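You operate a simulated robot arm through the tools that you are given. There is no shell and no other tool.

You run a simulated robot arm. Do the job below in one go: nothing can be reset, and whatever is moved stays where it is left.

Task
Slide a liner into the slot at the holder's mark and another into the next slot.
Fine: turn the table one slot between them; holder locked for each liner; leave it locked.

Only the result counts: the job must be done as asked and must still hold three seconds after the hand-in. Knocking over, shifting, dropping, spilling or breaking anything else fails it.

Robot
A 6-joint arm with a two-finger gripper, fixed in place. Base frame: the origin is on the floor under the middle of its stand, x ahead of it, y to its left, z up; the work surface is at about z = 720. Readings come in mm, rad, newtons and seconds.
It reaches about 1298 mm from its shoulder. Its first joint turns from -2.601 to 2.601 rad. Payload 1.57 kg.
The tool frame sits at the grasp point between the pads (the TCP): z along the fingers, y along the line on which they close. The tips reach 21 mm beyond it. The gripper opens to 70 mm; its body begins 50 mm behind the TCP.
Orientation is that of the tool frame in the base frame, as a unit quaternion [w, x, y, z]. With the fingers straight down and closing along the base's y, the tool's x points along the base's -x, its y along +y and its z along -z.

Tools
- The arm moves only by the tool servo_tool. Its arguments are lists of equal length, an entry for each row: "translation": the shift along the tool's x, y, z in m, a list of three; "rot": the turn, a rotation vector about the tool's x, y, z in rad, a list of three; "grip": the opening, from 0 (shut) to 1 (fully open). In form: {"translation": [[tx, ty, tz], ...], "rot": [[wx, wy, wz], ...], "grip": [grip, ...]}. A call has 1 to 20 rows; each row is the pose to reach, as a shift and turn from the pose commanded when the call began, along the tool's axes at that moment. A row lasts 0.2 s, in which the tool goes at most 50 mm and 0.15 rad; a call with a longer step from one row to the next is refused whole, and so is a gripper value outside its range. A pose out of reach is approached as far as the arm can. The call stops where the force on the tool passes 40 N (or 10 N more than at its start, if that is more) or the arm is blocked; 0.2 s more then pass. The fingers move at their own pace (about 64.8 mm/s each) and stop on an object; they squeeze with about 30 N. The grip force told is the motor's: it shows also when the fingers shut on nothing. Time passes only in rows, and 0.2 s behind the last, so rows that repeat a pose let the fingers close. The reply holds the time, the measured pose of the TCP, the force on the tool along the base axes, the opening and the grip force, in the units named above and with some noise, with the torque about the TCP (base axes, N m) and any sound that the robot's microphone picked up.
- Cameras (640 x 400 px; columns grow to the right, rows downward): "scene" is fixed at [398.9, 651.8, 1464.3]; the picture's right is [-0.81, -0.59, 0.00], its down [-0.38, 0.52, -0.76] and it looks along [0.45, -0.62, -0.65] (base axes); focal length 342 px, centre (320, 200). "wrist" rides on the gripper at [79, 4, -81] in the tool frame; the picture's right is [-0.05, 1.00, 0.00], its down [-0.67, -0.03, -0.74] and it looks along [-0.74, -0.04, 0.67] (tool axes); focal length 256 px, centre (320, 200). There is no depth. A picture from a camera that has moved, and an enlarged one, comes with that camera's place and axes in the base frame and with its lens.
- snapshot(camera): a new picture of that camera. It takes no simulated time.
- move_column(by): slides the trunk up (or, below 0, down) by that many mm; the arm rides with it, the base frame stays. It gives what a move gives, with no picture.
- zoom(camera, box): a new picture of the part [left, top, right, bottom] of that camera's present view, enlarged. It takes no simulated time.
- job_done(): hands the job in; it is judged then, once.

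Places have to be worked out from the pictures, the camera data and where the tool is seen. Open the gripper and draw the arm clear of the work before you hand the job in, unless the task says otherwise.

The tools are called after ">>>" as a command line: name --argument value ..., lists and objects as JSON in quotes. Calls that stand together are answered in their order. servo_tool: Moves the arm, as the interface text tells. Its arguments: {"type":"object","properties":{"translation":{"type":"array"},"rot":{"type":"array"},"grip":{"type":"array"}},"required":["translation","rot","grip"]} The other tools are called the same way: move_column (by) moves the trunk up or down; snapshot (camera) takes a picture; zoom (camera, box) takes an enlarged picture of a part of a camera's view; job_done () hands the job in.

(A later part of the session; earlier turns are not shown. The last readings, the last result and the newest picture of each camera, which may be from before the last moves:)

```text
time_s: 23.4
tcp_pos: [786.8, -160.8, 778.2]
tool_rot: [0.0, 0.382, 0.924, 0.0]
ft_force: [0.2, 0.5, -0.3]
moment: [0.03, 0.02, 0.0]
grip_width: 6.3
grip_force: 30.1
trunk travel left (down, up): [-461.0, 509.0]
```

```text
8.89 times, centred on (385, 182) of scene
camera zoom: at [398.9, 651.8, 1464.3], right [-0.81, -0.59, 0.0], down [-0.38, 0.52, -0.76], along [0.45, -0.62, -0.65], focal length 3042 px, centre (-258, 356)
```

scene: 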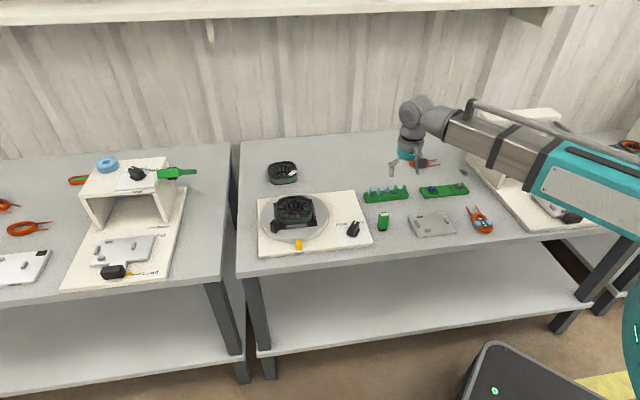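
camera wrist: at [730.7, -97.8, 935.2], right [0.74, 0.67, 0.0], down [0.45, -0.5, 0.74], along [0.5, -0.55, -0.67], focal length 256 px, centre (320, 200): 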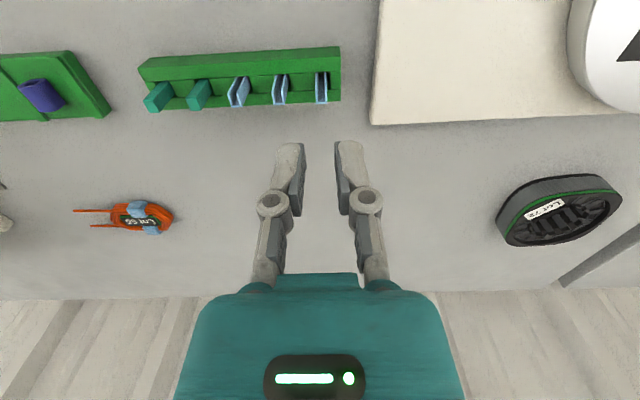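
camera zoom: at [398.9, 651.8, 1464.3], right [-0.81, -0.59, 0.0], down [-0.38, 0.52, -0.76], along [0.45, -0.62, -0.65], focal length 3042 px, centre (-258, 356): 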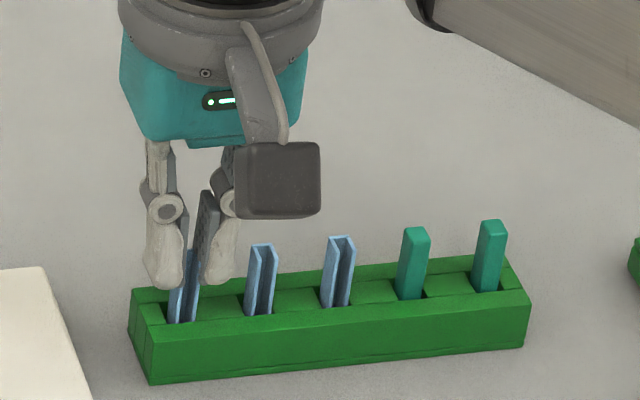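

The grip reads 6.3 mm at 30 N, so the liner is held. I lift it 60 mm and check it in both pictures.

>>> move_column --by 60

>>> zoom --camera "scene" --box '[350, 140, 410, 205]'

>>> zoom --camera "wrist" --box '[260, 80, 380, 210]'

```text
time_s: 24.4
tcp_pos: [785.4, -160.6, 839.9]
tool_rot: [0.0, 0.382, 0.924, 0.0]
ft_force: [0.5, -0.5, -1.1]
moment: [-0.02, -0.03, -0.01]
grip_width: 5.9
grip_force: 30.3
trunk travel left (down, up): [-521.0, 449.0]
```

```text
6.15 times, centred on (380, 172) of scene
camera zoom: at [398.9, 651.8, 1464.3], right [-0.81, -0.59, 0.0], down [-0.38, 0.52, -0.76], along [0.45, -0.62, -0.65], focal length 2106 px, centre (-49, 369)
```

zoom: 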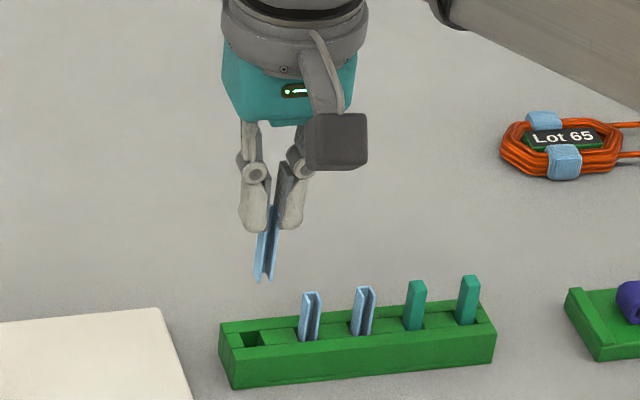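

```text
3.08 times, centred on (320, 145) of wrist
camera zoom: at [733.0, -100.1, 921.2], right [0.74, 0.67, 0.0], down [0.45, -0.5, 0.74], along [0.5, -0.55, -0.67], focal length 788 px, centre (320, 369)
```

zoom: 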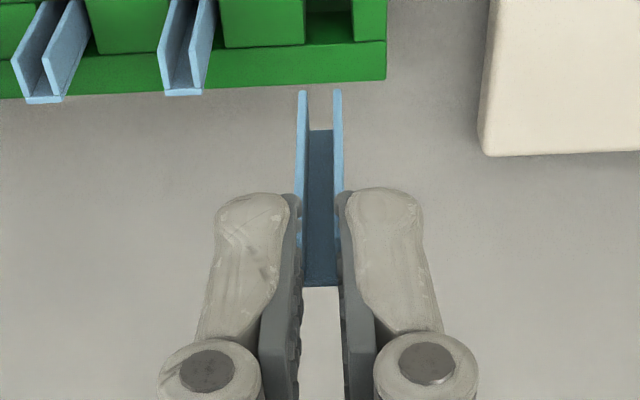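

The liner is held vertically, about 44 mm long with 34 mm below the fingertips. I raise it well clear, then carry it to above the mark slot while turning the tool 180° so that the liner's opening will face the bore.

>>> move_column --by 60

>>> servo_tool --translation '[[0.0097, 0.0233, 0], [0.0194, 0.0466, 0], [0.0291, 0.07, 0], [0.0388, 0.0933, 0], [0.0485, 0.1167, 0], [0.0583, 0.14, 0], [0.068, 0.1633, 0], [0.0777, 0.1867, 0], [0.0874, 0.21, 0], [0.0971, 0.2333, 0], [0.1068, 0.2567, 0], [0.1068, 0.2567, 0]]' --rot '[[0, 0, -0.143], [0, 0, -0.286], [0, 0, -0.429], [0, 0, -0.572], [0, 0, -0.715], [0, 0, -0.858], [0, 0, -1.0], [0, 0, -1.143], [0, 0, -1.286], [0, 0, -1.429], [0, 0, -1.5708], [0, 0, -1.5708]]' --grip '[0, 0, 0, 0, 0, 0, 0, 0, 0, 0, 0, 0]'

>>> servo_tool --translation '[[0, 0, 0], [0, 0, 0], [0, 0, 0], [0, 0, 0], [0, 0, 0], [0, 0, 0], [0, 0, 0], [0, 0, 0], [0, 0, 0], [0, 0, 0], [0, 0, 0], [0, 0, 0]]' --rot '[[0, 0, -0.143], [0, 0, -0.286], [0, 0, -0.429], [0, 0, -0.572], [0, 0, -0.715], [0, 0, -0.858], [0, 0, -1.0], [0, 0, -1.143], [0, 0, -1.286], [0, 0, -1.429], [0, 0, -1.5708], [0, 0, -1.5708]]' --grip '[0, 0, 0, 0, 0, 0, 0, 0, 0, 0, 0, 0]'

>>> snapshot --camera "wrist"

>>> snapshot --camera "scene"

```text
time_s: 25.4
tcp_pos: [786.4, -159.9, 899.3]
tool_rot: [0.0, 0.382, 0.924, 0.0]
ft_force: [-0.6, 0.3, 0.9]
moment: [0.0, 0.02, 0.01]
grip_width: 5.9
grip_force: 30.2
trunk travel left (down, up): [-581.0, 389.0]
```

```text
time_s: 28.0
tcp_pos: [892.8, 98.5, 900.1]
tool_rot: [0.001, -0.384, 0.923, 0.0]
ft_force: [-0.4, 0.3, 1.3]
moment: [-0.03, -0.02, -0.02]
grip_width: 5.9
grip_force: 29.9
trunk travel left (down, up): [-581.0, 389.0]
```

```text
time_s: 30.6
tcp_pos: [892.4, 97.6, 900.6]
tool_rot: [0.0, 0.924, -0.381, 0.0]
ft_force: [0.4, -0.3, -0.5]
moment: [-0.02, -0.02, 0.05]
grip_width: 6.0
grip_force: 29.8
trunk travel left (down, up): [-581.0, 389.0]
```

```text
taken
camera wrist: at [944.6, 39.2, 981.1], right [-0.74, -0.67, 0.0], down [-0.45, 0.49, 0.74], along [-0.5, 0.55, -0.67], focal length 256 px, centre (320, 200)
```

wrist: 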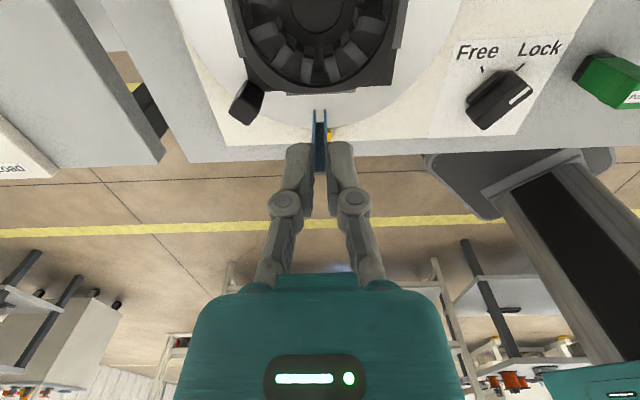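

```text
taken
```

scene: 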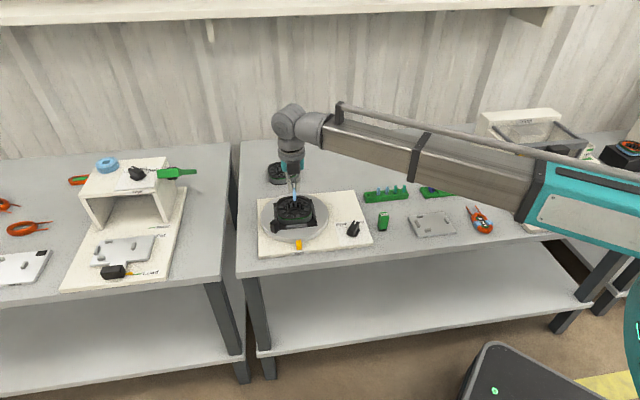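

The tool is above the mark slot. I zoom on the slot and liner bottom from the wrist view to refine the slot's position.

>>> zoom --camera "wrist" --box '[270, 20, 370, 120]'

>>> zoom --camera "wrist" --box '[270, 95, 370, 175]'

>>> zoom --camera "scene" --box '[265, 170, 325, 225]'

```text
4.00 times, centred on (320, 70) of wrist
camera zoom: at [944.6, 39.2, 981.1], right [-0.74, -0.67, 0.0], down [-0.45, 0.49, 0.74], along [-0.5, 0.55, -0.67], focal length 1024 px, centre (320, 720)
```

zoom: 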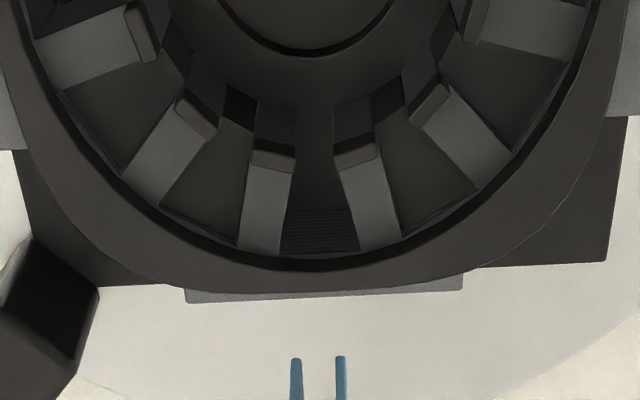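

```text
5.00 times, centred on (320, 135) of wrist
camera zoom: at [944.6, 39.2, 981.1], right [-0.74, -0.67, 0.0], down [-0.45, 0.49, 0.74], along [-0.5, 0.55, -0.67], focal length 1280 px, centre (320, 525)
```

zoom: 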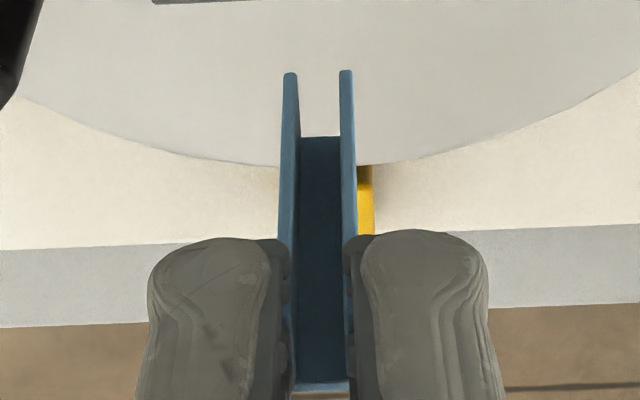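

```text
7.27 times, centred on (295, 198) of scene
camera zoom: at [398.9, 651.8, 1464.3], right [-0.81, -0.59, 0.0], down [-0.38, 0.52, -0.76], along [0.45, -0.62, -0.65], focal length 2489 px, centre (502, 218)
```

zoom: 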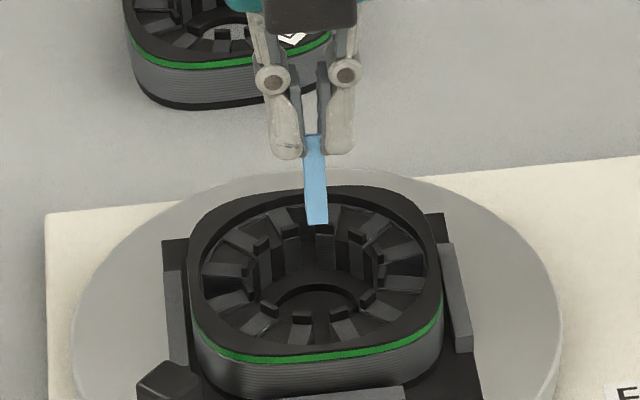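

From two wrist views the tooth tops are at z ≈ 779, ring and lips at ≈ 785, and the slot runs radially from s = -573 to -553 with its centreline 0.5 mm off my tool. I correct by that and 1.5 mm outward, then lower until the liner's foot is just above the ring.

>>> servo_tool --translation '[[-0.0015, -0.0004, 0], [-0.0015, -0.0004, 0]]' --rot '[[0, 0, 0], [0, 0, 0]]' --grip '[0, 0]'

>>> move_column --by -56

>>> zoom --camera "wrist" --box '[270, 80, 370, 170]'

>>> zoom --camera "scene" --box '[270, 175, 320, 225]'

```text
time_s: 31.2
tcp_pos: [891.7, 98.8, 898.4]
tool_rot: [0.0, 0.924, -0.382, 0.0]
ft_force: [0.2, -0.8, -0.9]
moment: [0.01, -0.01, -0.01]
grip_width: 6.2
grip_force: 30.2
trunk travel left (down, up): [-581.0, 389.0]
```

```text
time_s: 32.2
tcp_pos: [891.9, 99.4, 844.5]
tool_rot: [0.0, 0.924, -0.382, 0.0]
ft_force: [0.4, -0.2, -1.3]
moment: [0.01, -0.02, -0.02]
grip_width: 5.9
grip_force: 29.9
trunk travel left (down, up): [-525.0, 445.0]
```

```text
4.44 times, centred on (320, 125) of wrist
camera zoom: at [943.7, 40.5, 925.2], right [-0.74, -0.67, 0.0], down [-0.45, 0.5, 0.74], along [-0.5, 0.55, -0.67], focal length 1138 px, centre (320, 533)
```

zoom: 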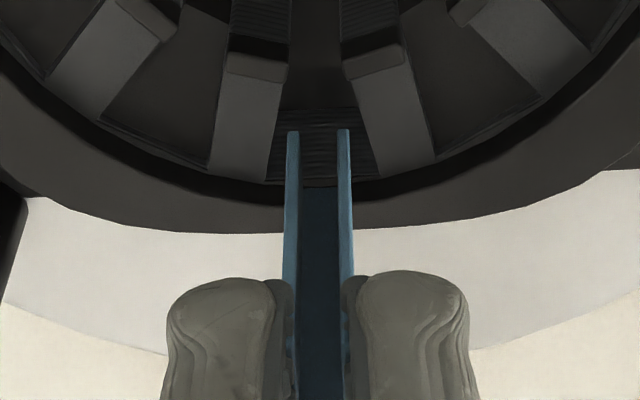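

```text
8.00 times, centred on (295, 200) of scene
camera zoom: at [398.9, 651.8, 1464.3], right [-0.81, -0.59, 0.0], down [-0.38, 0.52, -0.76], along [0.45, -0.62, -0.65], focal length 2738 px, centre (520, 200)
```

zoom: 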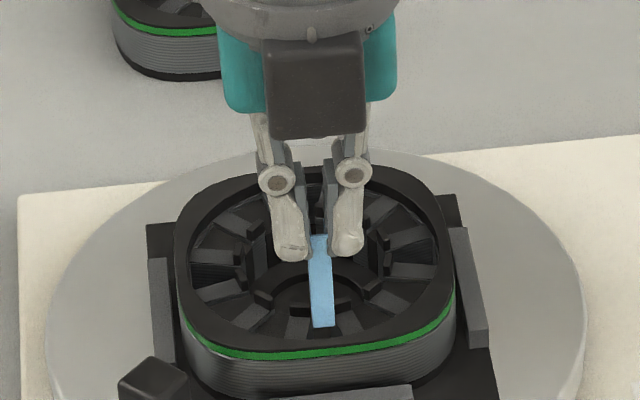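

The liner's foot is lined up between the two teeth next to the mark. I lower in small steps, watching the force.

>>> move_column --by -14

>>> zoom --camera "wrist" --box '[270, 80, 370, 170]'

>>> zoom --camera "scene" --box '[270, 185, 320, 225]'

```text
time_s: 32.8
tcp_pos: [889.9, 99.2, 829.5]
tool_rot: [0.0, 0.924, -0.382, 0.0]
ft_force: [-0.1, 0.2, -0.7]
moment: [0.01, -0.01, 0.01]
grip_width: 5.9
grip_force: 30.3
trunk travel left (down, up): [-511.0, 459.0]
```

```text
4.44 times, centred on (320, 125) of wrist
camera zoom: at [943.7, 40.5, 911.2], right [-0.74, -0.67, 0.0], down [-0.45, 0.5, 0.74], along [-0.5, 0.55, -0.67], focal length 1138 px, centre (320, 533)
```

zoom: 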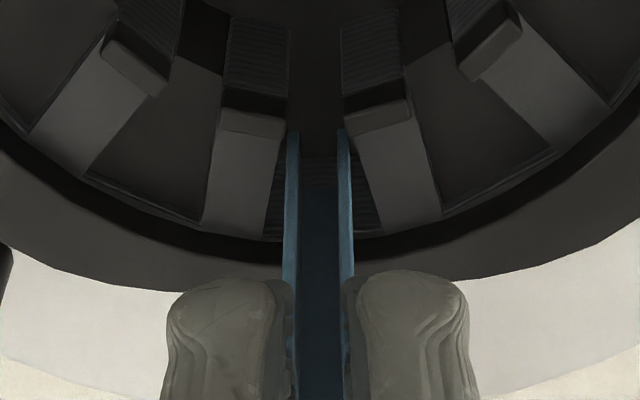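

```text
10.00 times, centred on (295, 205) of scene
camera zoom: at [398.9, 651.8, 1464.3], right [-0.81, -0.59, 0.0], down [-0.38, 0.52, -0.76], along [0.45, -0.62, -0.65], focal length 3422 px, centre (570, 150)
```

zoom: 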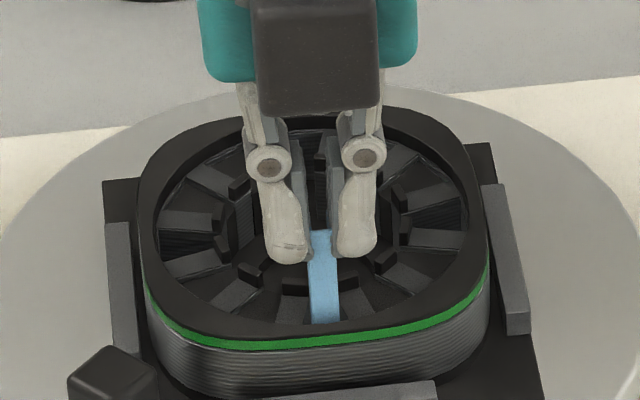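

The foot has entered the slot with no contact force. I keep lowering in steps.

>>> move_column --by -8

>>> move_column --by -6

>>> zoom --camera "wrist" --box '[270, 80, 370, 170]'

>>> zoom --camera "scene" --box '[270, 185, 320, 225]'

```text
time_s: 33.4
tcp_pos: [892.2, 98.5, 822.3]
tool_rot: [0.0, 0.924, -0.382, -0.001]
ft_force: [-0.2, 0.0, 0.0]
moment: [0.04, 0.02, -0.02]
grip_width: 6.1
grip_force: 29.4
trunk travel left (down, up): [-503.0, 467.0]
```

```text
time_s: 33.9
tcp_pos: [891.8, 98.9, 815.3]
tool_rot: [0.001, 0.925, -0.381, 0.0]
ft_force: [-0.2, 0.5, -0.1]
moment: [0.02, 0.03, 0.03]
grip_width: 5.8
grip_force: 30.3
trunk travel left (down, up): [-497.0, 473.0]
```

```text
4.44 times, centred on (320, 125) of wrist
camera zoom: at [943.8, 40.5, 897.0], right [-0.74, -0.67, 0.0], down [-0.45, 0.5, 0.74], along [-0.5, 0.55, -0.67], focal length 1138 px, centre (320, 533)
```

zoom: 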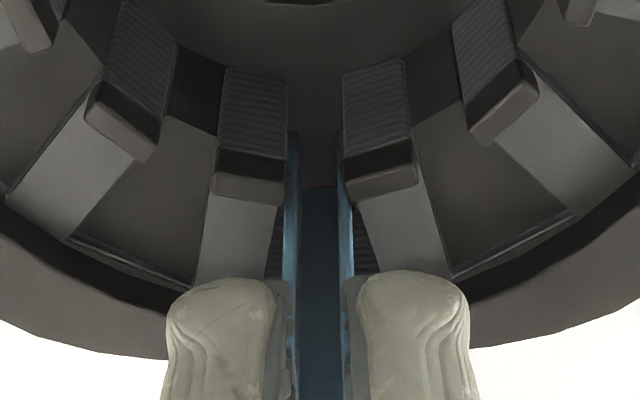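

```text
10.00 times, centred on (295, 205) of scene
camera zoom: at [398.9, 651.8, 1464.3], right [-0.81, -0.59, 0.0], down [-0.38, 0.52, -0.76], along [0.45, -0.62, -0.65], focal length 3422 px, centre (570, 150)
```

zoom: 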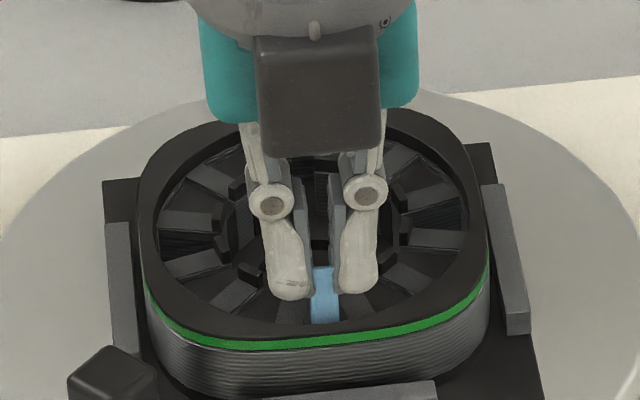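

Still no contact; the liner's foot is about 18 mm down in the slot and the tips are about 10 mm above the ring. I continue slowly.

>>> move_column --by -4

>>> move_column --by -2

>>> move_column --by -1.5

>>> zoom --camera "wrist" --box '[270, 80, 370, 170]'

>>> zoom --camera "scene" --box '[275, 195, 315, 223]'

```text
time_s: 34.5
tcp_pos: [888.7, 98.3, 812.7]
tool_rot: [0.0, 0.924, -0.382, 0.002]
ft_force: [1.7, -1.1, 20.5]
moment: [-0.06, -0.1, 0.03]
grip_width: 5.9
grip_force: 30.1
trunk travel left (down, up): [-493.0, 477.0]
```

```text
time_s: 35.0
tcp_pos: [890.3, 99.2, 810.9]
tool_rot: [0.0, 0.924, -0.382, 0.0]
ft_force: [1.1, -0.2, 20.5]
moment: [0.03, -0.03, -0.03]
grip_width: 6.2
grip_force: 29.6
trunk travel left (down, up): [-491.0, 479.0]
```

```text
time_s: 35.5
tcp_pos: [890.3, 99.7, 809.4]
tool_rot: [0.0, 0.924, -0.382, 0.001]
ft_force: [-0.7, 0.7, 19.9]
moment: [0.05, -0.05, 0.01]
grip_width: 5.9
grip_force: 29.8
trunk travel left (down, up): [-490.0, 480.0]
```

```text
4.44 times, centred on (320, 125) of wrist
camera zoom: at [942.3, 40.5, 891.3], right [-0.74, -0.67, 0.0], down [-0.45, 0.5, 0.74], along [-0.5, 0.55, -0.67], focal length 1138 px, centre (320, 533)
```

zoom: 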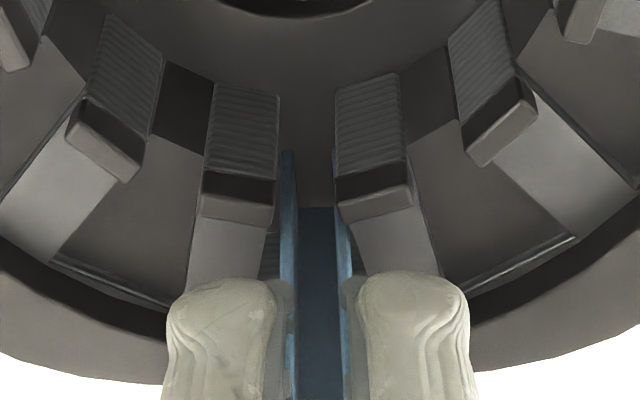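

```text
14.29 times, centred on (295, 209) of scene
camera zoom: at [398.9, 651.8, 1464.3], right [-0.81, -0.59, 0.0], down [-0.38, 0.52, -0.76], along [0.45, -0.62, -0.65], focal length 4889 px, centre (677, 71)
```

zoom: 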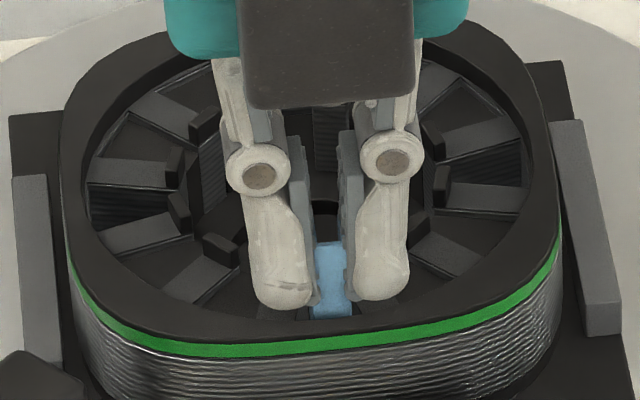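

The tool met a steady 20 N: the liner's foot has reached the slot floor (z ≈ 760) and it is slipping in the pads. I unload by raising 2 mm, then open the fingers gently to about 15 mm and look.

>>> move_column --by 2

>>> servo_tool --translation '[[0, 0, 0], [0, 0, 0], [0, 0, 0], [0, 0, 0]]' --rot '[[0, 0, 0], [0, 0, 0], [0, 0, 0], [0, 0, 0]]' --grip '[0.1, 0.16, 0.22, 0.22]'

>>> zoom --camera "wrist" --box '[270, 80, 370, 170]'

>>> zoom --camera "scene" --box '[275, 195, 315, 223]'

```text
time_s: 36.0
tcp_pos: [891.5, 97.1, 810.4]
tool_rot: [0.0, 0.924, -0.382, 0.0]
ft_force: [-1.1, 0.5, 2.6]
moment: [0.01, 0.03, 0.0]
grip_width: 6.0
grip_force: 29.6
trunk travel left (down, up): [-492.0, 478.0]
```

```text
time_s: 37.0
tcp_pos: [891.2, 98.6, 810.5]
tool_rot: [0.0, 0.924, -0.382, 0.0]
ft_force: [0.1, -0.5, -1.0]
moment: [0.02, 0.01, -0.01]
grip_width: 15.3
grip_force: 0.1
trunk travel left (down, up): [-492.0, 478.0]
```

```text
4.44 times, centred on (320, 125) of wrist
camera zoom: at [943.8, 40.5, 891.6], right [-0.74, -0.67, 0.0], down [-0.45, 0.5, 0.74], along [-0.5, 0.55, -0.67], focal length 1138 px, centre (320, 533)
```

zoom: 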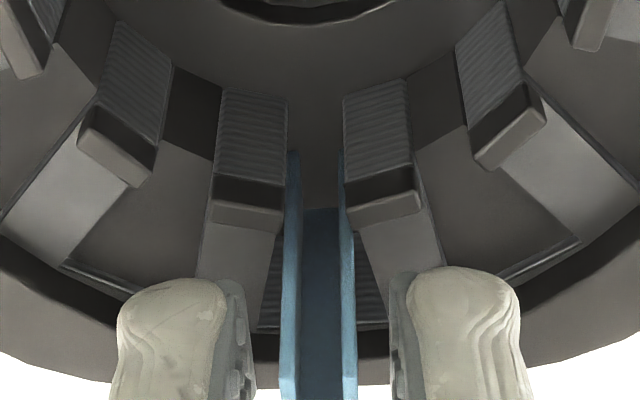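

```text
14.29 times, centred on (295, 209) of scene
camera zoom: at [398.9, 651.8, 1464.3], right [-0.81, -0.59, 0.0], down [-0.38, 0.52, -0.76], along [0.45, -0.62, -0.65], focal length 4889 px, centre (677, 71)
```

zoom: 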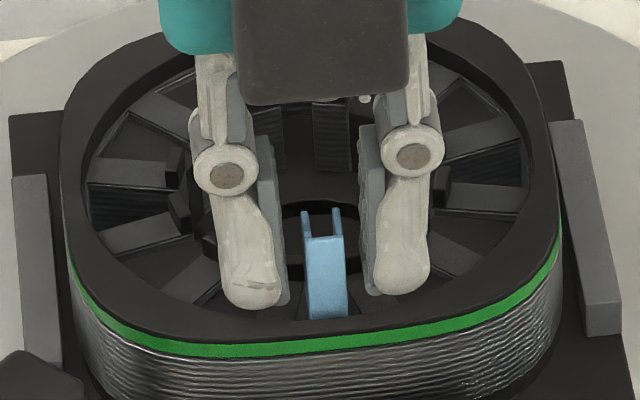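

The liner now stands by itself in the mark slot, opening to the bore, but about 20 mm stick out above the ring. I raise straight up clear of it and inspect how deep it is and what is below.

>>> move_column --by 60

>>> servo_tool --translation '[[0.04, 0, 0], [0.08, 0, 0], [0.12, 0, 0], [0.12, 0, 0]]' --rot '[[0, 0, 0], [0, 0, 0], [0, 0, 0], [0, 0, 0]]' --grip '[1, 1, 1, 1]'

>>> zoom --camera "scene" --box '[275, 190, 315, 220]'

>>> zoom --camera "wrist" --box '[260, 150, 380, 250]'

>>> snapshot --camera "wrist"

```text
time_s: 38.0
tcp_pos: [892.1, 99.8, 869.8]
tool_rot: [0.0, 0.924, -0.381, 0.001]
ft_force: [-0.3, -0.1, 1.0]
moment: [0.0, 0.0, 0.02]
grip_width: 15.6
grip_force: 0.1
trunk travel left (down, up): [-552.0, 418.0]
```

```text
time_s: 39.0
tcp_pos: [977.7, 14.8, 868.6]
tool_rot: [0.001, 0.924, -0.382, 0.0]
ft_force: [-0.4, -0.1, -1.0]
moment: [0.01, 0.03, 0.02]
grip_width: 70.0
grip_force: 0.0
trunk travel left (down, up): [-552.0, 418.0]
```

```text
13.33 times, centred on (295, 205) of scene
camera zoom: at [398.9, 651.8, 1464.3], right [-0.81, -0.59, 0.0], down [-0.38, 0.52, -0.76], along [0.45, -0.62, -0.65], focal length 4563 px, centre (653, 133)
```

zoom: 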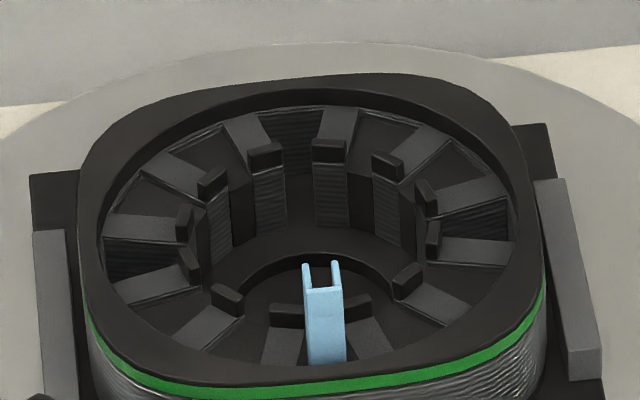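

```text
4.00 times, centred on (320, 200) of wrist
camera zoom: at [1030.4, -43.5, 951.5], right [-0.74, -0.67, 0.0], down [-0.45, 0.5, 0.75], along [-0.5, 0.55, -0.67], focal length 1024 px, centre (320, 200)
```

zoom: 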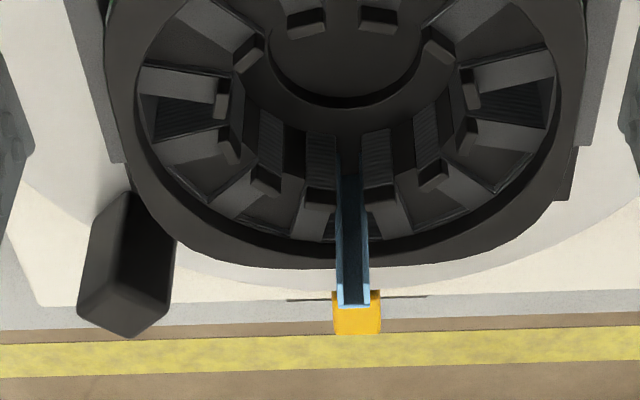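

```text
taken
camera wrist: at [1030.4, -43.5, 951.5], right [-0.74, -0.67, 0.0], down [-0.45, 0.5, 0.75], along [-0.5, 0.55, -0.67], focal length 256 px, centre (320, 200)
```

wrist: 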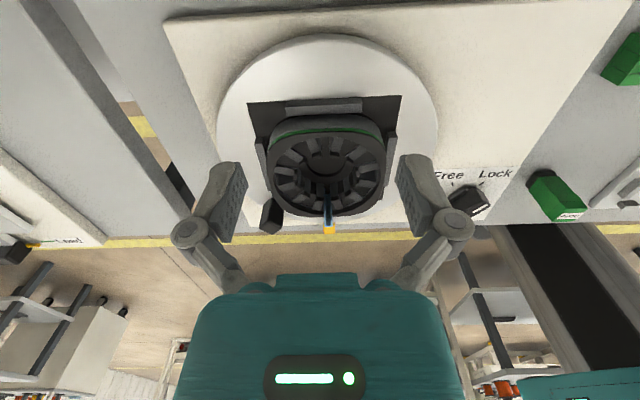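

I look closely into the opposite open slot (for its floor) and at the inserted liner's foot.

>>> zoom --camera "scene" --box '[287, 195, 305, 207]'

>>> zoom --camera "wrist" --box '[305, 175, 350, 230]'

>>> zoom --camera "wrist" --box '[270, 160, 305, 200]'

>>> zoom --camera "scene" --box '[374, 205, 398, 234]'

```text
16.00 times, centred on (296, 201) of scene
camera zoom: at [398.9, 651.8, 1464.3], right [-0.81, -0.59, 0.0], down [-0.38, 0.52, -0.76], along [0.45, -0.62, -0.65], focal length 5475 px, centre (704, 184)
```

zoom: 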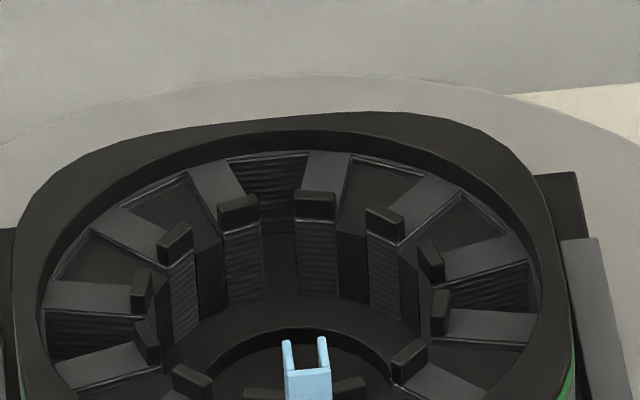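

```text
7.27 times, centred on (328, 202) of wrist
camera zoom: at [1030.4, -43.5, 951.5], right [-0.74, -0.67, 0.0], down [-0.45, 0.5, 0.75], along [-0.5, 0.55, -0.67], focal length 1862 px, centre (266, 182)
```

zoom: 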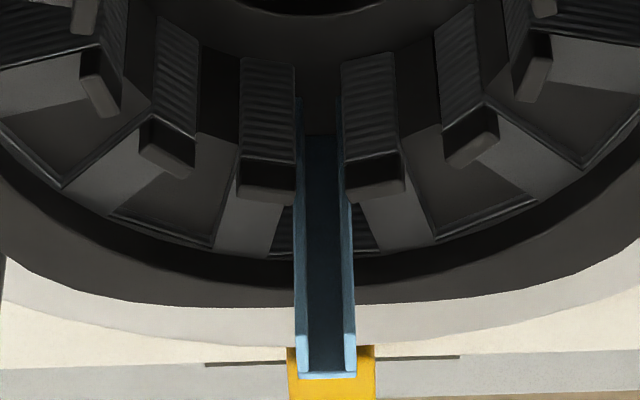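

```text
10.00 times, centred on (288, 180) of wrist
camera zoom: at [1030.4, -43.5, 951.5], right [-0.74, -0.67, 0.0], down [-0.45, 0.5, 0.75], along [-0.5, 0.55, -0.67], focal length 2560 px, centre (645, 400)
```

zoom: 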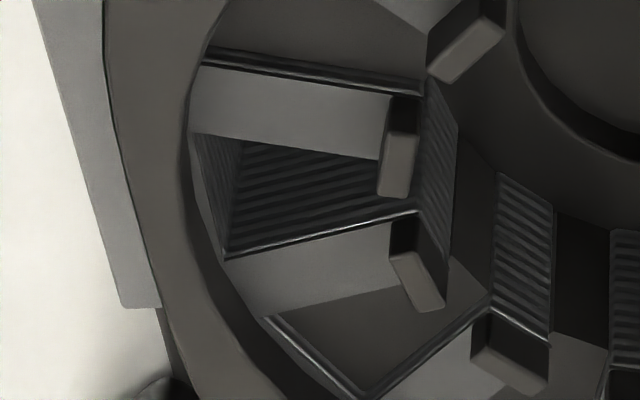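

```text
13.79 times, centred on (386, 220) of scene
camera zoom: at [398.9, 651.8, 1464.3], right [-0.81, -0.59, 0.0], down [-0.38, 0.52, -0.76], along [0.45, -0.62, -0.65], focal length 4720 px, centre (-590, -69)
```

zoom: 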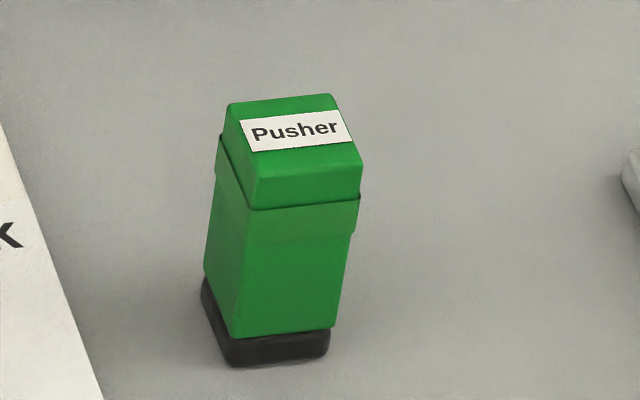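

The liner's foot is at z ≈ 759, level with the bottom of the laminations. I zoom once more into the opposite slot to see whether its floor is closed.

>>> zoom --camera "scene" --box '[290, 197, 300, 205]'

>>> zoom --camera "wrist" --box '[318, 180, 340, 200]'

>>> zoom --camera "scene" --box '[265, 150, 305, 190]'

```text
16.00 times, centred on (295, 201) of scene
camera zoom: at [398.9, 651.8, 1464.3], right [-0.81, -0.59, 0.0], down [-0.38, 0.52, -0.76], along [0.45, -0.62, -0.65], focal length 5475 px, centre (720, 184)
```

zoom: 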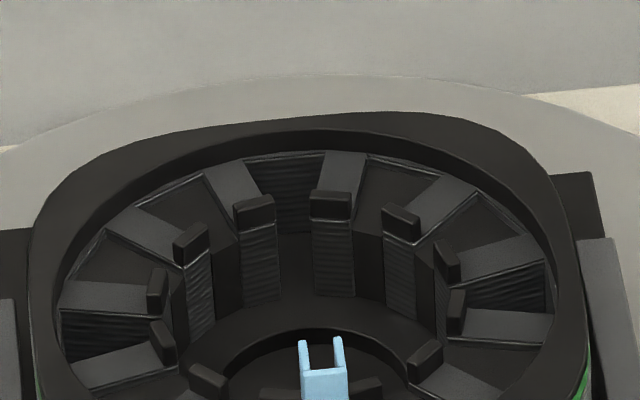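

```text
16.00 times, centred on (329, 190) of wrist
camera zoom: at [1030.4, -43.5, 951.5], right [-0.74, -0.67, 0.0], down [-0.45, 0.5, 0.75], along [-0.5, 0.55, -0.67], focal length 4096 px, centre (176, 360)
```

zoom: 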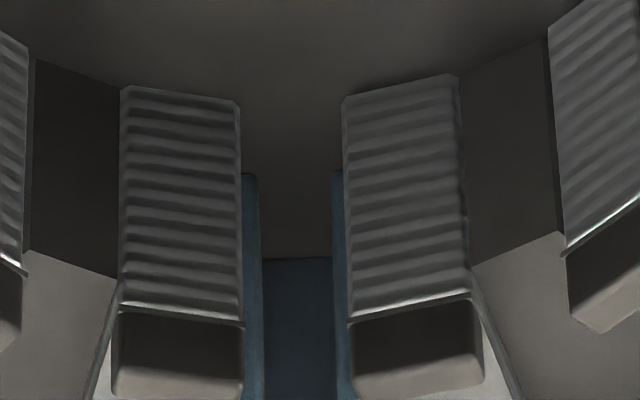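

```text
10.00 times, centred on (285, 170) of scene
camera zoom: at [398.9, 651.8, 1464.3], right [-0.81, -0.59, 0.0], down [-0.38, 0.52, -0.76], along [0.45, -0.62, -0.65], focal length 3422 px, centre (670, 500)
```

zoom: 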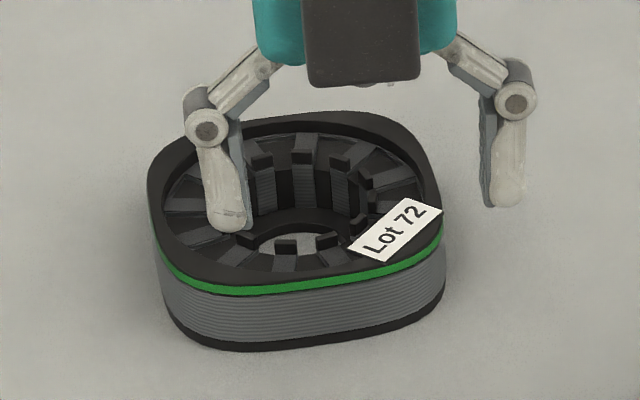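

The floor is closed and the liner's feet stand on it, so the first liner is fully seated in the mark slot with its back to the yoke. Next is the knob: triangulated bar centre (742, 14), top z ≈ 760, 45 × 17 mm, pointing at -79° (Lock), with Free about 70° counter-clockwise; I move above it with the closing line across the bar.

>>> servo_tool --translation '[[-0.0276, 0.0278, 0], [-0.0552, 0.0556, 0], [-0.0828, 0.0834, 0], [-0.1104, 0.1112, 0], [-0.138, 0.139, 0], [-0.1657, 0.1669, 0], [-0.1657, 0.1669, 0]]' --rot '[[0, 0, 0.1], [0, 0, 0.2], [0, 0, 0.3], [0, 0, 0.4], [0, 0, 0.5], [0, 0, 0.597], [0, 0, 0.597]]' --grip '[0.6, 0.6, 0.6, 0.6, 0.6, 0.6, 0.6]'

>>> snapshot --camera "wrist"

>>> zoom --camera "scene" --box '[325, 180, 385, 245]'

```text
time_s: 40.6
tcp_pos: [739.4, 15.5, 870.3]
tool_rot: [0.0, 0.771, -0.637, 0.001]
ft_force: [0.6, 0.0, 0.5]
moment: [0.04, 0.02, 0.02]
grip_width: 41.6
grip_force: 0.1
trunk travel left (down, up): [-552.0, 418.0]
```

```text
taken
camera wrist: at [748.6, -64.1, 951.9], right [-0.99, -0.13, 0.0], down [-0.09, 0.66, 0.74], along [-0.1, 0.74, -0.67], focal length 256 px, centre (320, 200)
```

wrist: 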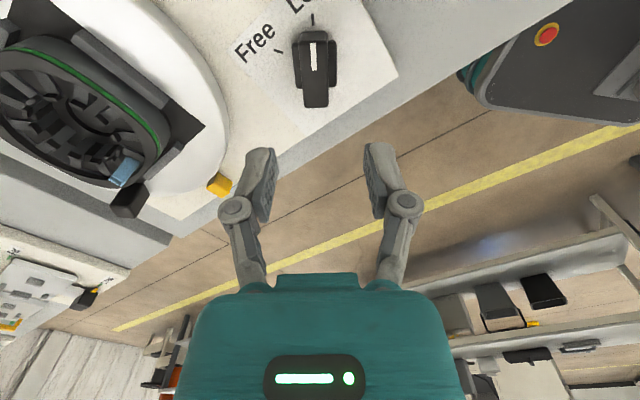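

```text
6.15 times, centred on (355, 212) of scene
camera zoom: at [398.9, 651.8, 1464.3], right [-0.81, -0.59, 0.0], down [-0.38, 0.52, -0.76], along [0.45, -0.62, -0.65], focal length 2106 px, centre (105, 123)
```

zoom: 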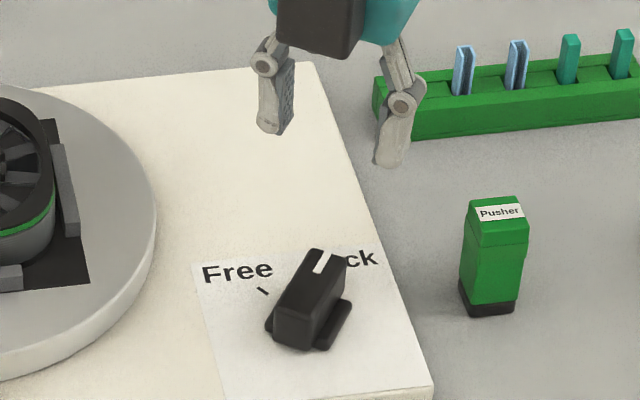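

This gives a nearly top-down view of the knob. I zoom in to measure it.

>>> zoom --camera "wrist" --box '[260, 5, 370, 120]'

```text
3.48 times, centred on (315, 62) of wrist
camera zoom: at [748.6, -64.1, 951.9], right [-0.99, -0.13, 0.0], down [-0.09, 0.66, 0.74], along [-0.1, 0.74, -0.67], focal length 890 px, centre (337, 678)
```

zoom: 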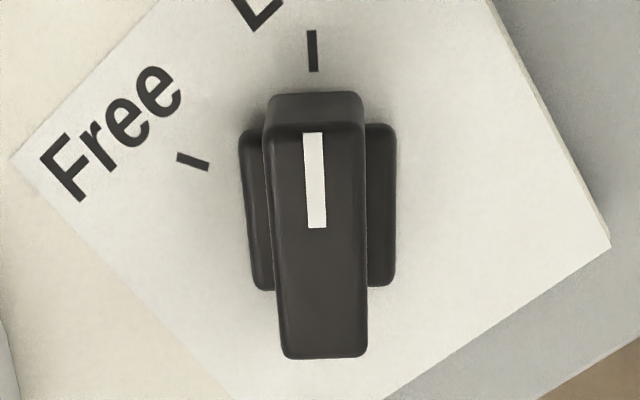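

The knob's bar is 19 × 47 mm on a wider low base, with its axis at about (741.7, 13). I shift the tool onto the axis and come down in two steps.

>>> servo_tool --translation '[[0.002, -0.0038, 0], [0.002, -0.0038, 0]]' --rot '[[0, 0, -0.015], [0, 0, -0.015]]' --grip '[0.6, 0.6]'

>>> move_column --by -80

>>> zoom --camera "wrist" --box '[240, 70, 400, 200]'

>>> zoom --camera "scene" --box '[325, 180, 385, 245]'

```text
time_s: 41.2
tcp_pos: [743.6, 12.4, 870.1]
tool_rot: [0.0, 0.775, -0.632, -0.001]
ft_force: [0.3, 0.3, -0.5]
moment: [0.01, -0.02, 0.04]
grip_width: 42.1
grip_force: 0.1
trunk travel left (down, up): [-552.0, 418.0]
```

```text
time_s: 42.4
tcp_pos: [744.4, 11.5, 790.5]
tool_rot: [0.0, 0.776, -0.631, 0.0]
ft_force: [-0.4, 0.2, -0.6]
moment: [0.03, -0.02, -0.01]
grip_width: 42.0
grip_force: 0.1
trunk travel left (down, up): [-472.0, 498.0]
```

```text
3.08 times, centred on (320, 135) of wrist
camera zoom: at [754.9, -66.2, 871.8], right [-0.99, -0.15, 0.0], down [-0.1, 0.66, 0.74], along [-0.11, 0.74, -0.67], focal length 788 px, centre (320, 400)
```

zoom: 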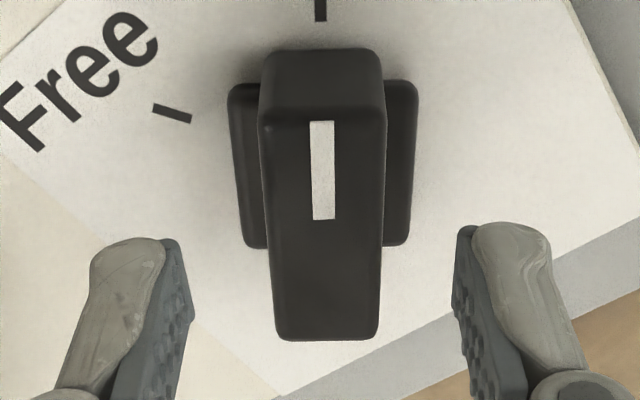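

```text
6.15 times, centred on (355, 212) of scene
camera zoom: at [398.9, 651.8, 1464.3], right [-0.81, -0.59, 0.0], down [-0.38, 0.52, -0.76], along [0.45, -0.62, -0.65], focal length 2106 px, centre (105, 123)
```

zoom: 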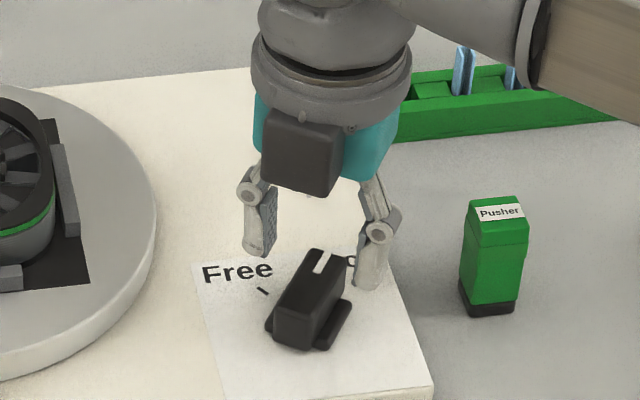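

The fingers straddle the bar symmetrically. I go down 20 mm and close on the bar.

>>> move_column --by -20

>>> servo_tool --translation '[[0, 0, 0], [0, 0, 0], [0, 0, 0], [0, 0, 0]]' --rot '[[0, 0, 0], [0, 0, 0], [0, 0, 0], [0, 0, 0]]' --grip '[0.4, 0.2, 0.1, 0.1]'

>>> zoom --camera "wrist" --box '[240, 70, 400, 200]'

>>> zoom --camera "scene" --box '[325, 180, 385, 245]'

```text
time_s: 43.1
tcp_pos: [743.5, 12.2, 770.1]
tool_rot: [0.0, 0.775, -0.631, 0.0]
ft_force: [0.7, 0.4, 0.2]
moment: [-0.04, -0.02, 0.01]
grip_width: 42.1
grip_force: 0.0
trunk travel left (down, up): [-452.0, 518.0]
```

```text
time_s: 44.1
tcp_pos: [742.8, 11.3, 771.0]
tool_rot: [0.0, 0.776, -0.631, -0.001]
ft_force: [-6.4, -3.0, -2.5]
moment: [-0.17, 0.15, -0.04]
grip_width: 19.8
grip_force: 31.9
trunk travel left (down, up): [-452.0, 518.0]
```

```text
3.08 times, centred on (320, 135) of wrist
camera zoom: at [754.3, -66.4, 851.9], right [-0.99, -0.15, 0.0], down [-0.1, 0.66, 0.74], along [-0.11, 0.74, -0.67], focal length 788 px, centre (320, 400)
```

zoom: 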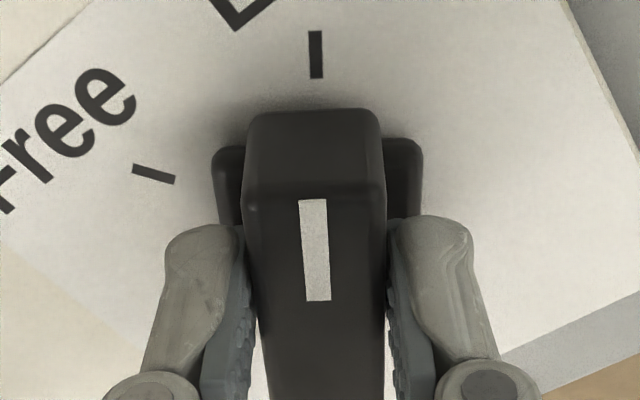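

```text
6.15 times, centred on (355, 212) of scene
camera zoom: at [398.9, 651.8, 1464.3], right [-0.81, -0.59, 0.0], down [-0.38, 0.52, -0.76], along [0.45, -0.62, -0.65], focal length 2106 px, centre (105, 123)
```

zoom: 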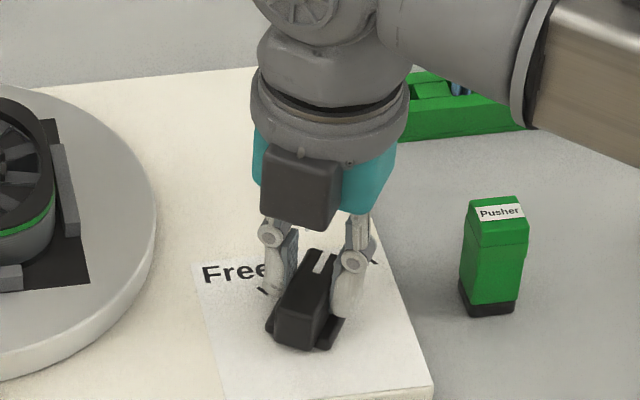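

The bar is gripped (19.8 mm). The ticks put Lock at -80° and Free at about -10°, so I turn the knob 70° counter-clockwise (seen from above), in two stages.

>>> servo_tool --translation '[[0, 0, 0], [0, 0, 0], [0, 0, 0], [0, 0, 0], [0, 0, 0], [0, 0, 0], [0, 0, 0]]' --rot '[[0, 0, -0.1], [0, 0, -0.2], [0, 0, -0.3], [0, 0, -0.4], [0, 0, -0.5], [0, 0, -0.6], [0, 0, -0.6]]' --grip '[0.1, 0.1, 0.1, 0.1, 0.1, 0.1, 0.1]'

>>> zoom --camera "scene" --box '[325, 190, 385, 245]'

```text
time_s: 45.7
tcp_pos: [745.2, 11.2, 771.0]
tool_rot: [-0.001, 0.928, -0.373, 0.0]
ft_force: [10.7, 10.9, 10.1]
moment: [0.85, 0.28, -0.06]
grip_width: 20.0
grip_force: 31.7
trunk travel left (down, up): [-452.0, 518.0]
```

```text
7.27 times, centred on (355, 218) of scene
camera zoom: at [398.9, 651.8, 1464.3], right [-0.81, -0.59, 0.0], down [-0.38, 0.52, -0.76], along [0.45, -0.62, -0.65], focal length 2489 px, centre (66, 73)
```

zoom: 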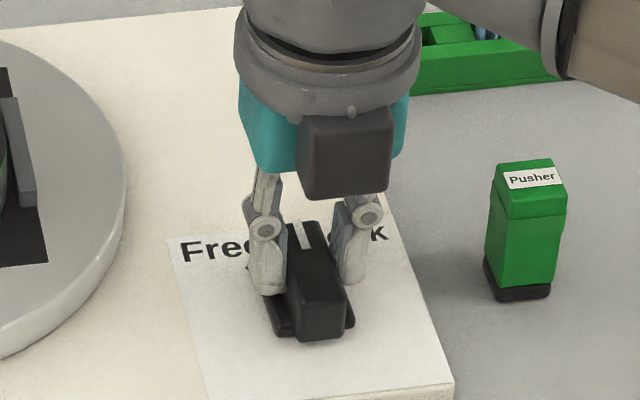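

The knob follows; the side force suggests about 1 mm of axis offset. I finish the turn with a small correction.

>>> servo_tool --translation '[[0, -0.0005, 0], [0, -0.001, 0], [0, -0.001, 0], [0, -0.001, 0], [0, -0.001, 0], [0, -0.001, 0], [0, -0.001, 0], [0, -0.001, 0]]' --rot '[[0, 0, -0.1], [0, 0, -0.2], [0, 0, -0.3], [0, 0, -0.4], [0, 0, -0.5], [0, 0, -0.57], [0, 0, -0.62], [0, 0, -0.62]]' --grip '[0.1, 0.1, 0.1, 0.1, 0.1, 0.1, 0.1, 0.1]'

>>> zoom --camera "scene" --box '[325, 190, 385, 245]'

>>> zoom --camera "wrist" --box '[240, 50, 400, 200]'

```text
time_s: 47.5
tcp_pos: [744.3, 13.8, 770.1]
tool_rot: [0.0, 0.997, -0.073, 0.001]
ft_force: [18.7, 14.1, 15.9]
moment: [0.28, -0.17, -0.59]
grip_width: 20.3
grip_force: 32.3
trunk travel left (down, up): [-452.0, 518.0]
```

```text
7.27 times, centred on (355, 218) of scene
camera zoom: at [398.9, 651.8, 1464.3], right [-0.81, -0.59, 0.0], down [-0.38, 0.52, -0.76], along [0.45, -0.62, -0.65], focal length 2489 px, centre (66, 73)
```

zoom: 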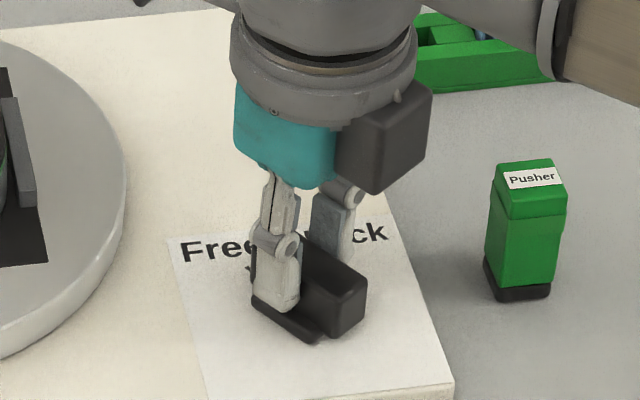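

```text
2.67 times, centred on (320, 125) of wrist
camera zoom: at [822.2, -1.1, 851.8], right [-0.2, -0.98, 0.0], down [-0.65, 0.13, 0.74], along [-0.73, 0.15, -0.67], focal length 683 px, centre (320, 400)
```

zoom: 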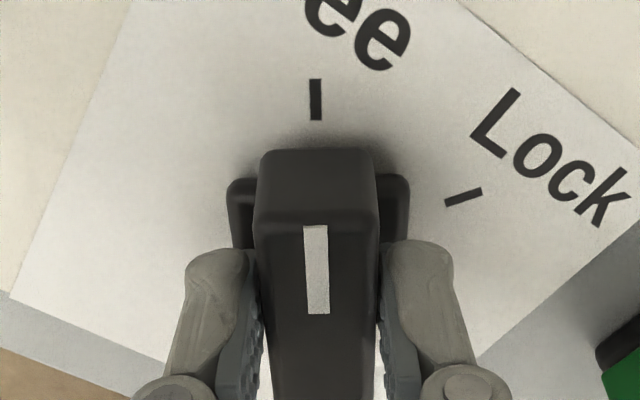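

The white stripe now points at the Free tick. I release the bar and check that it stays there.

>>> servo_tool --translation '[[0, 0, 0], [0, 0, 0], [0, 0, 0], [0, 0, 0]]' --rot '[[0, 0, 0], [0, 0, 0], [0, 0, 0], [0, 0, 0]]' --grip '[0.4, 0.6, 0.6, 0.6]'

>>> move_column --by 100

>>> zoom --camera "wrist" --box '[240, 0, 400, 130]'

>>> zoom --camera "scene" --box '[255, 180, 385, 255]'

```text
time_s: 48.5
tcp_pos: [744.6, 12.8, 769.9]
tool_rot: [0.001, 0.997, -0.073, 0.0]
ft_force: [-0.3, 0.1, 0.6]
moment: [-0.01, -0.01, 0.01]
grip_width: 42.2
grip_force: 0.2
trunk travel left (down, up): [-452.0, 518.0]
```

```text
time_s: 49.8
tcp_pos: [744.4, 12.6, 869.9]
tool_rot: [0.0, 0.997, -0.074, 0.0]
ft_force: [0.1, 0.2, -0.5]
moment: [0.0, 0.0, 0.0]
grip_width: 42.3
grip_force: 0.1
trunk travel left (down, up): [-552.0, 418.0]
```

```text
3.08 times, centred on (320, 65) of wrist
camera zoom: at [821.7, -2.2, 951.6], right [-0.2, -0.98, 0.0], down [-0.65, 0.13, 0.74], along [-0.73, 0.15, -0.67], focal length 788 px, centre (320, 615)
```

zoom: 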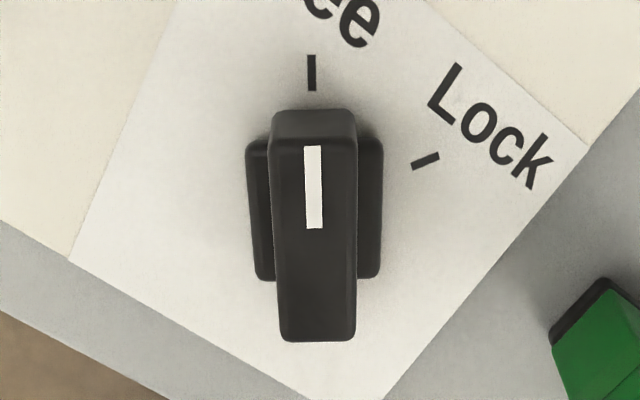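

```text
4.92 times, centred on (320, 218) of scene
camera zoom: at [398.9, 651.8, 1464.3], right [-0.81, -0.59, 0.0], down [-0.38, 0.52, -0.76], along [0.45, -0.62, -0.65], focal length 1685 px, centre (320, 114)
```

zoom: 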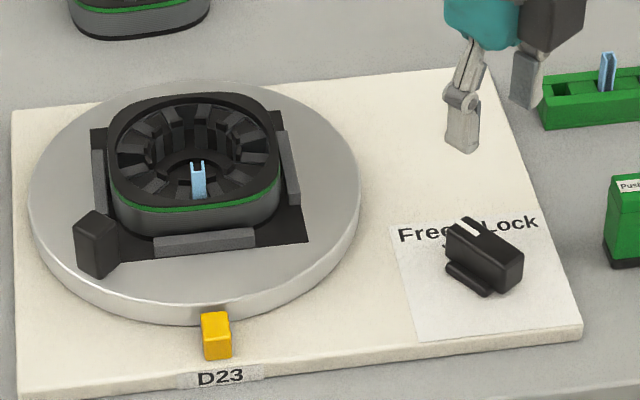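

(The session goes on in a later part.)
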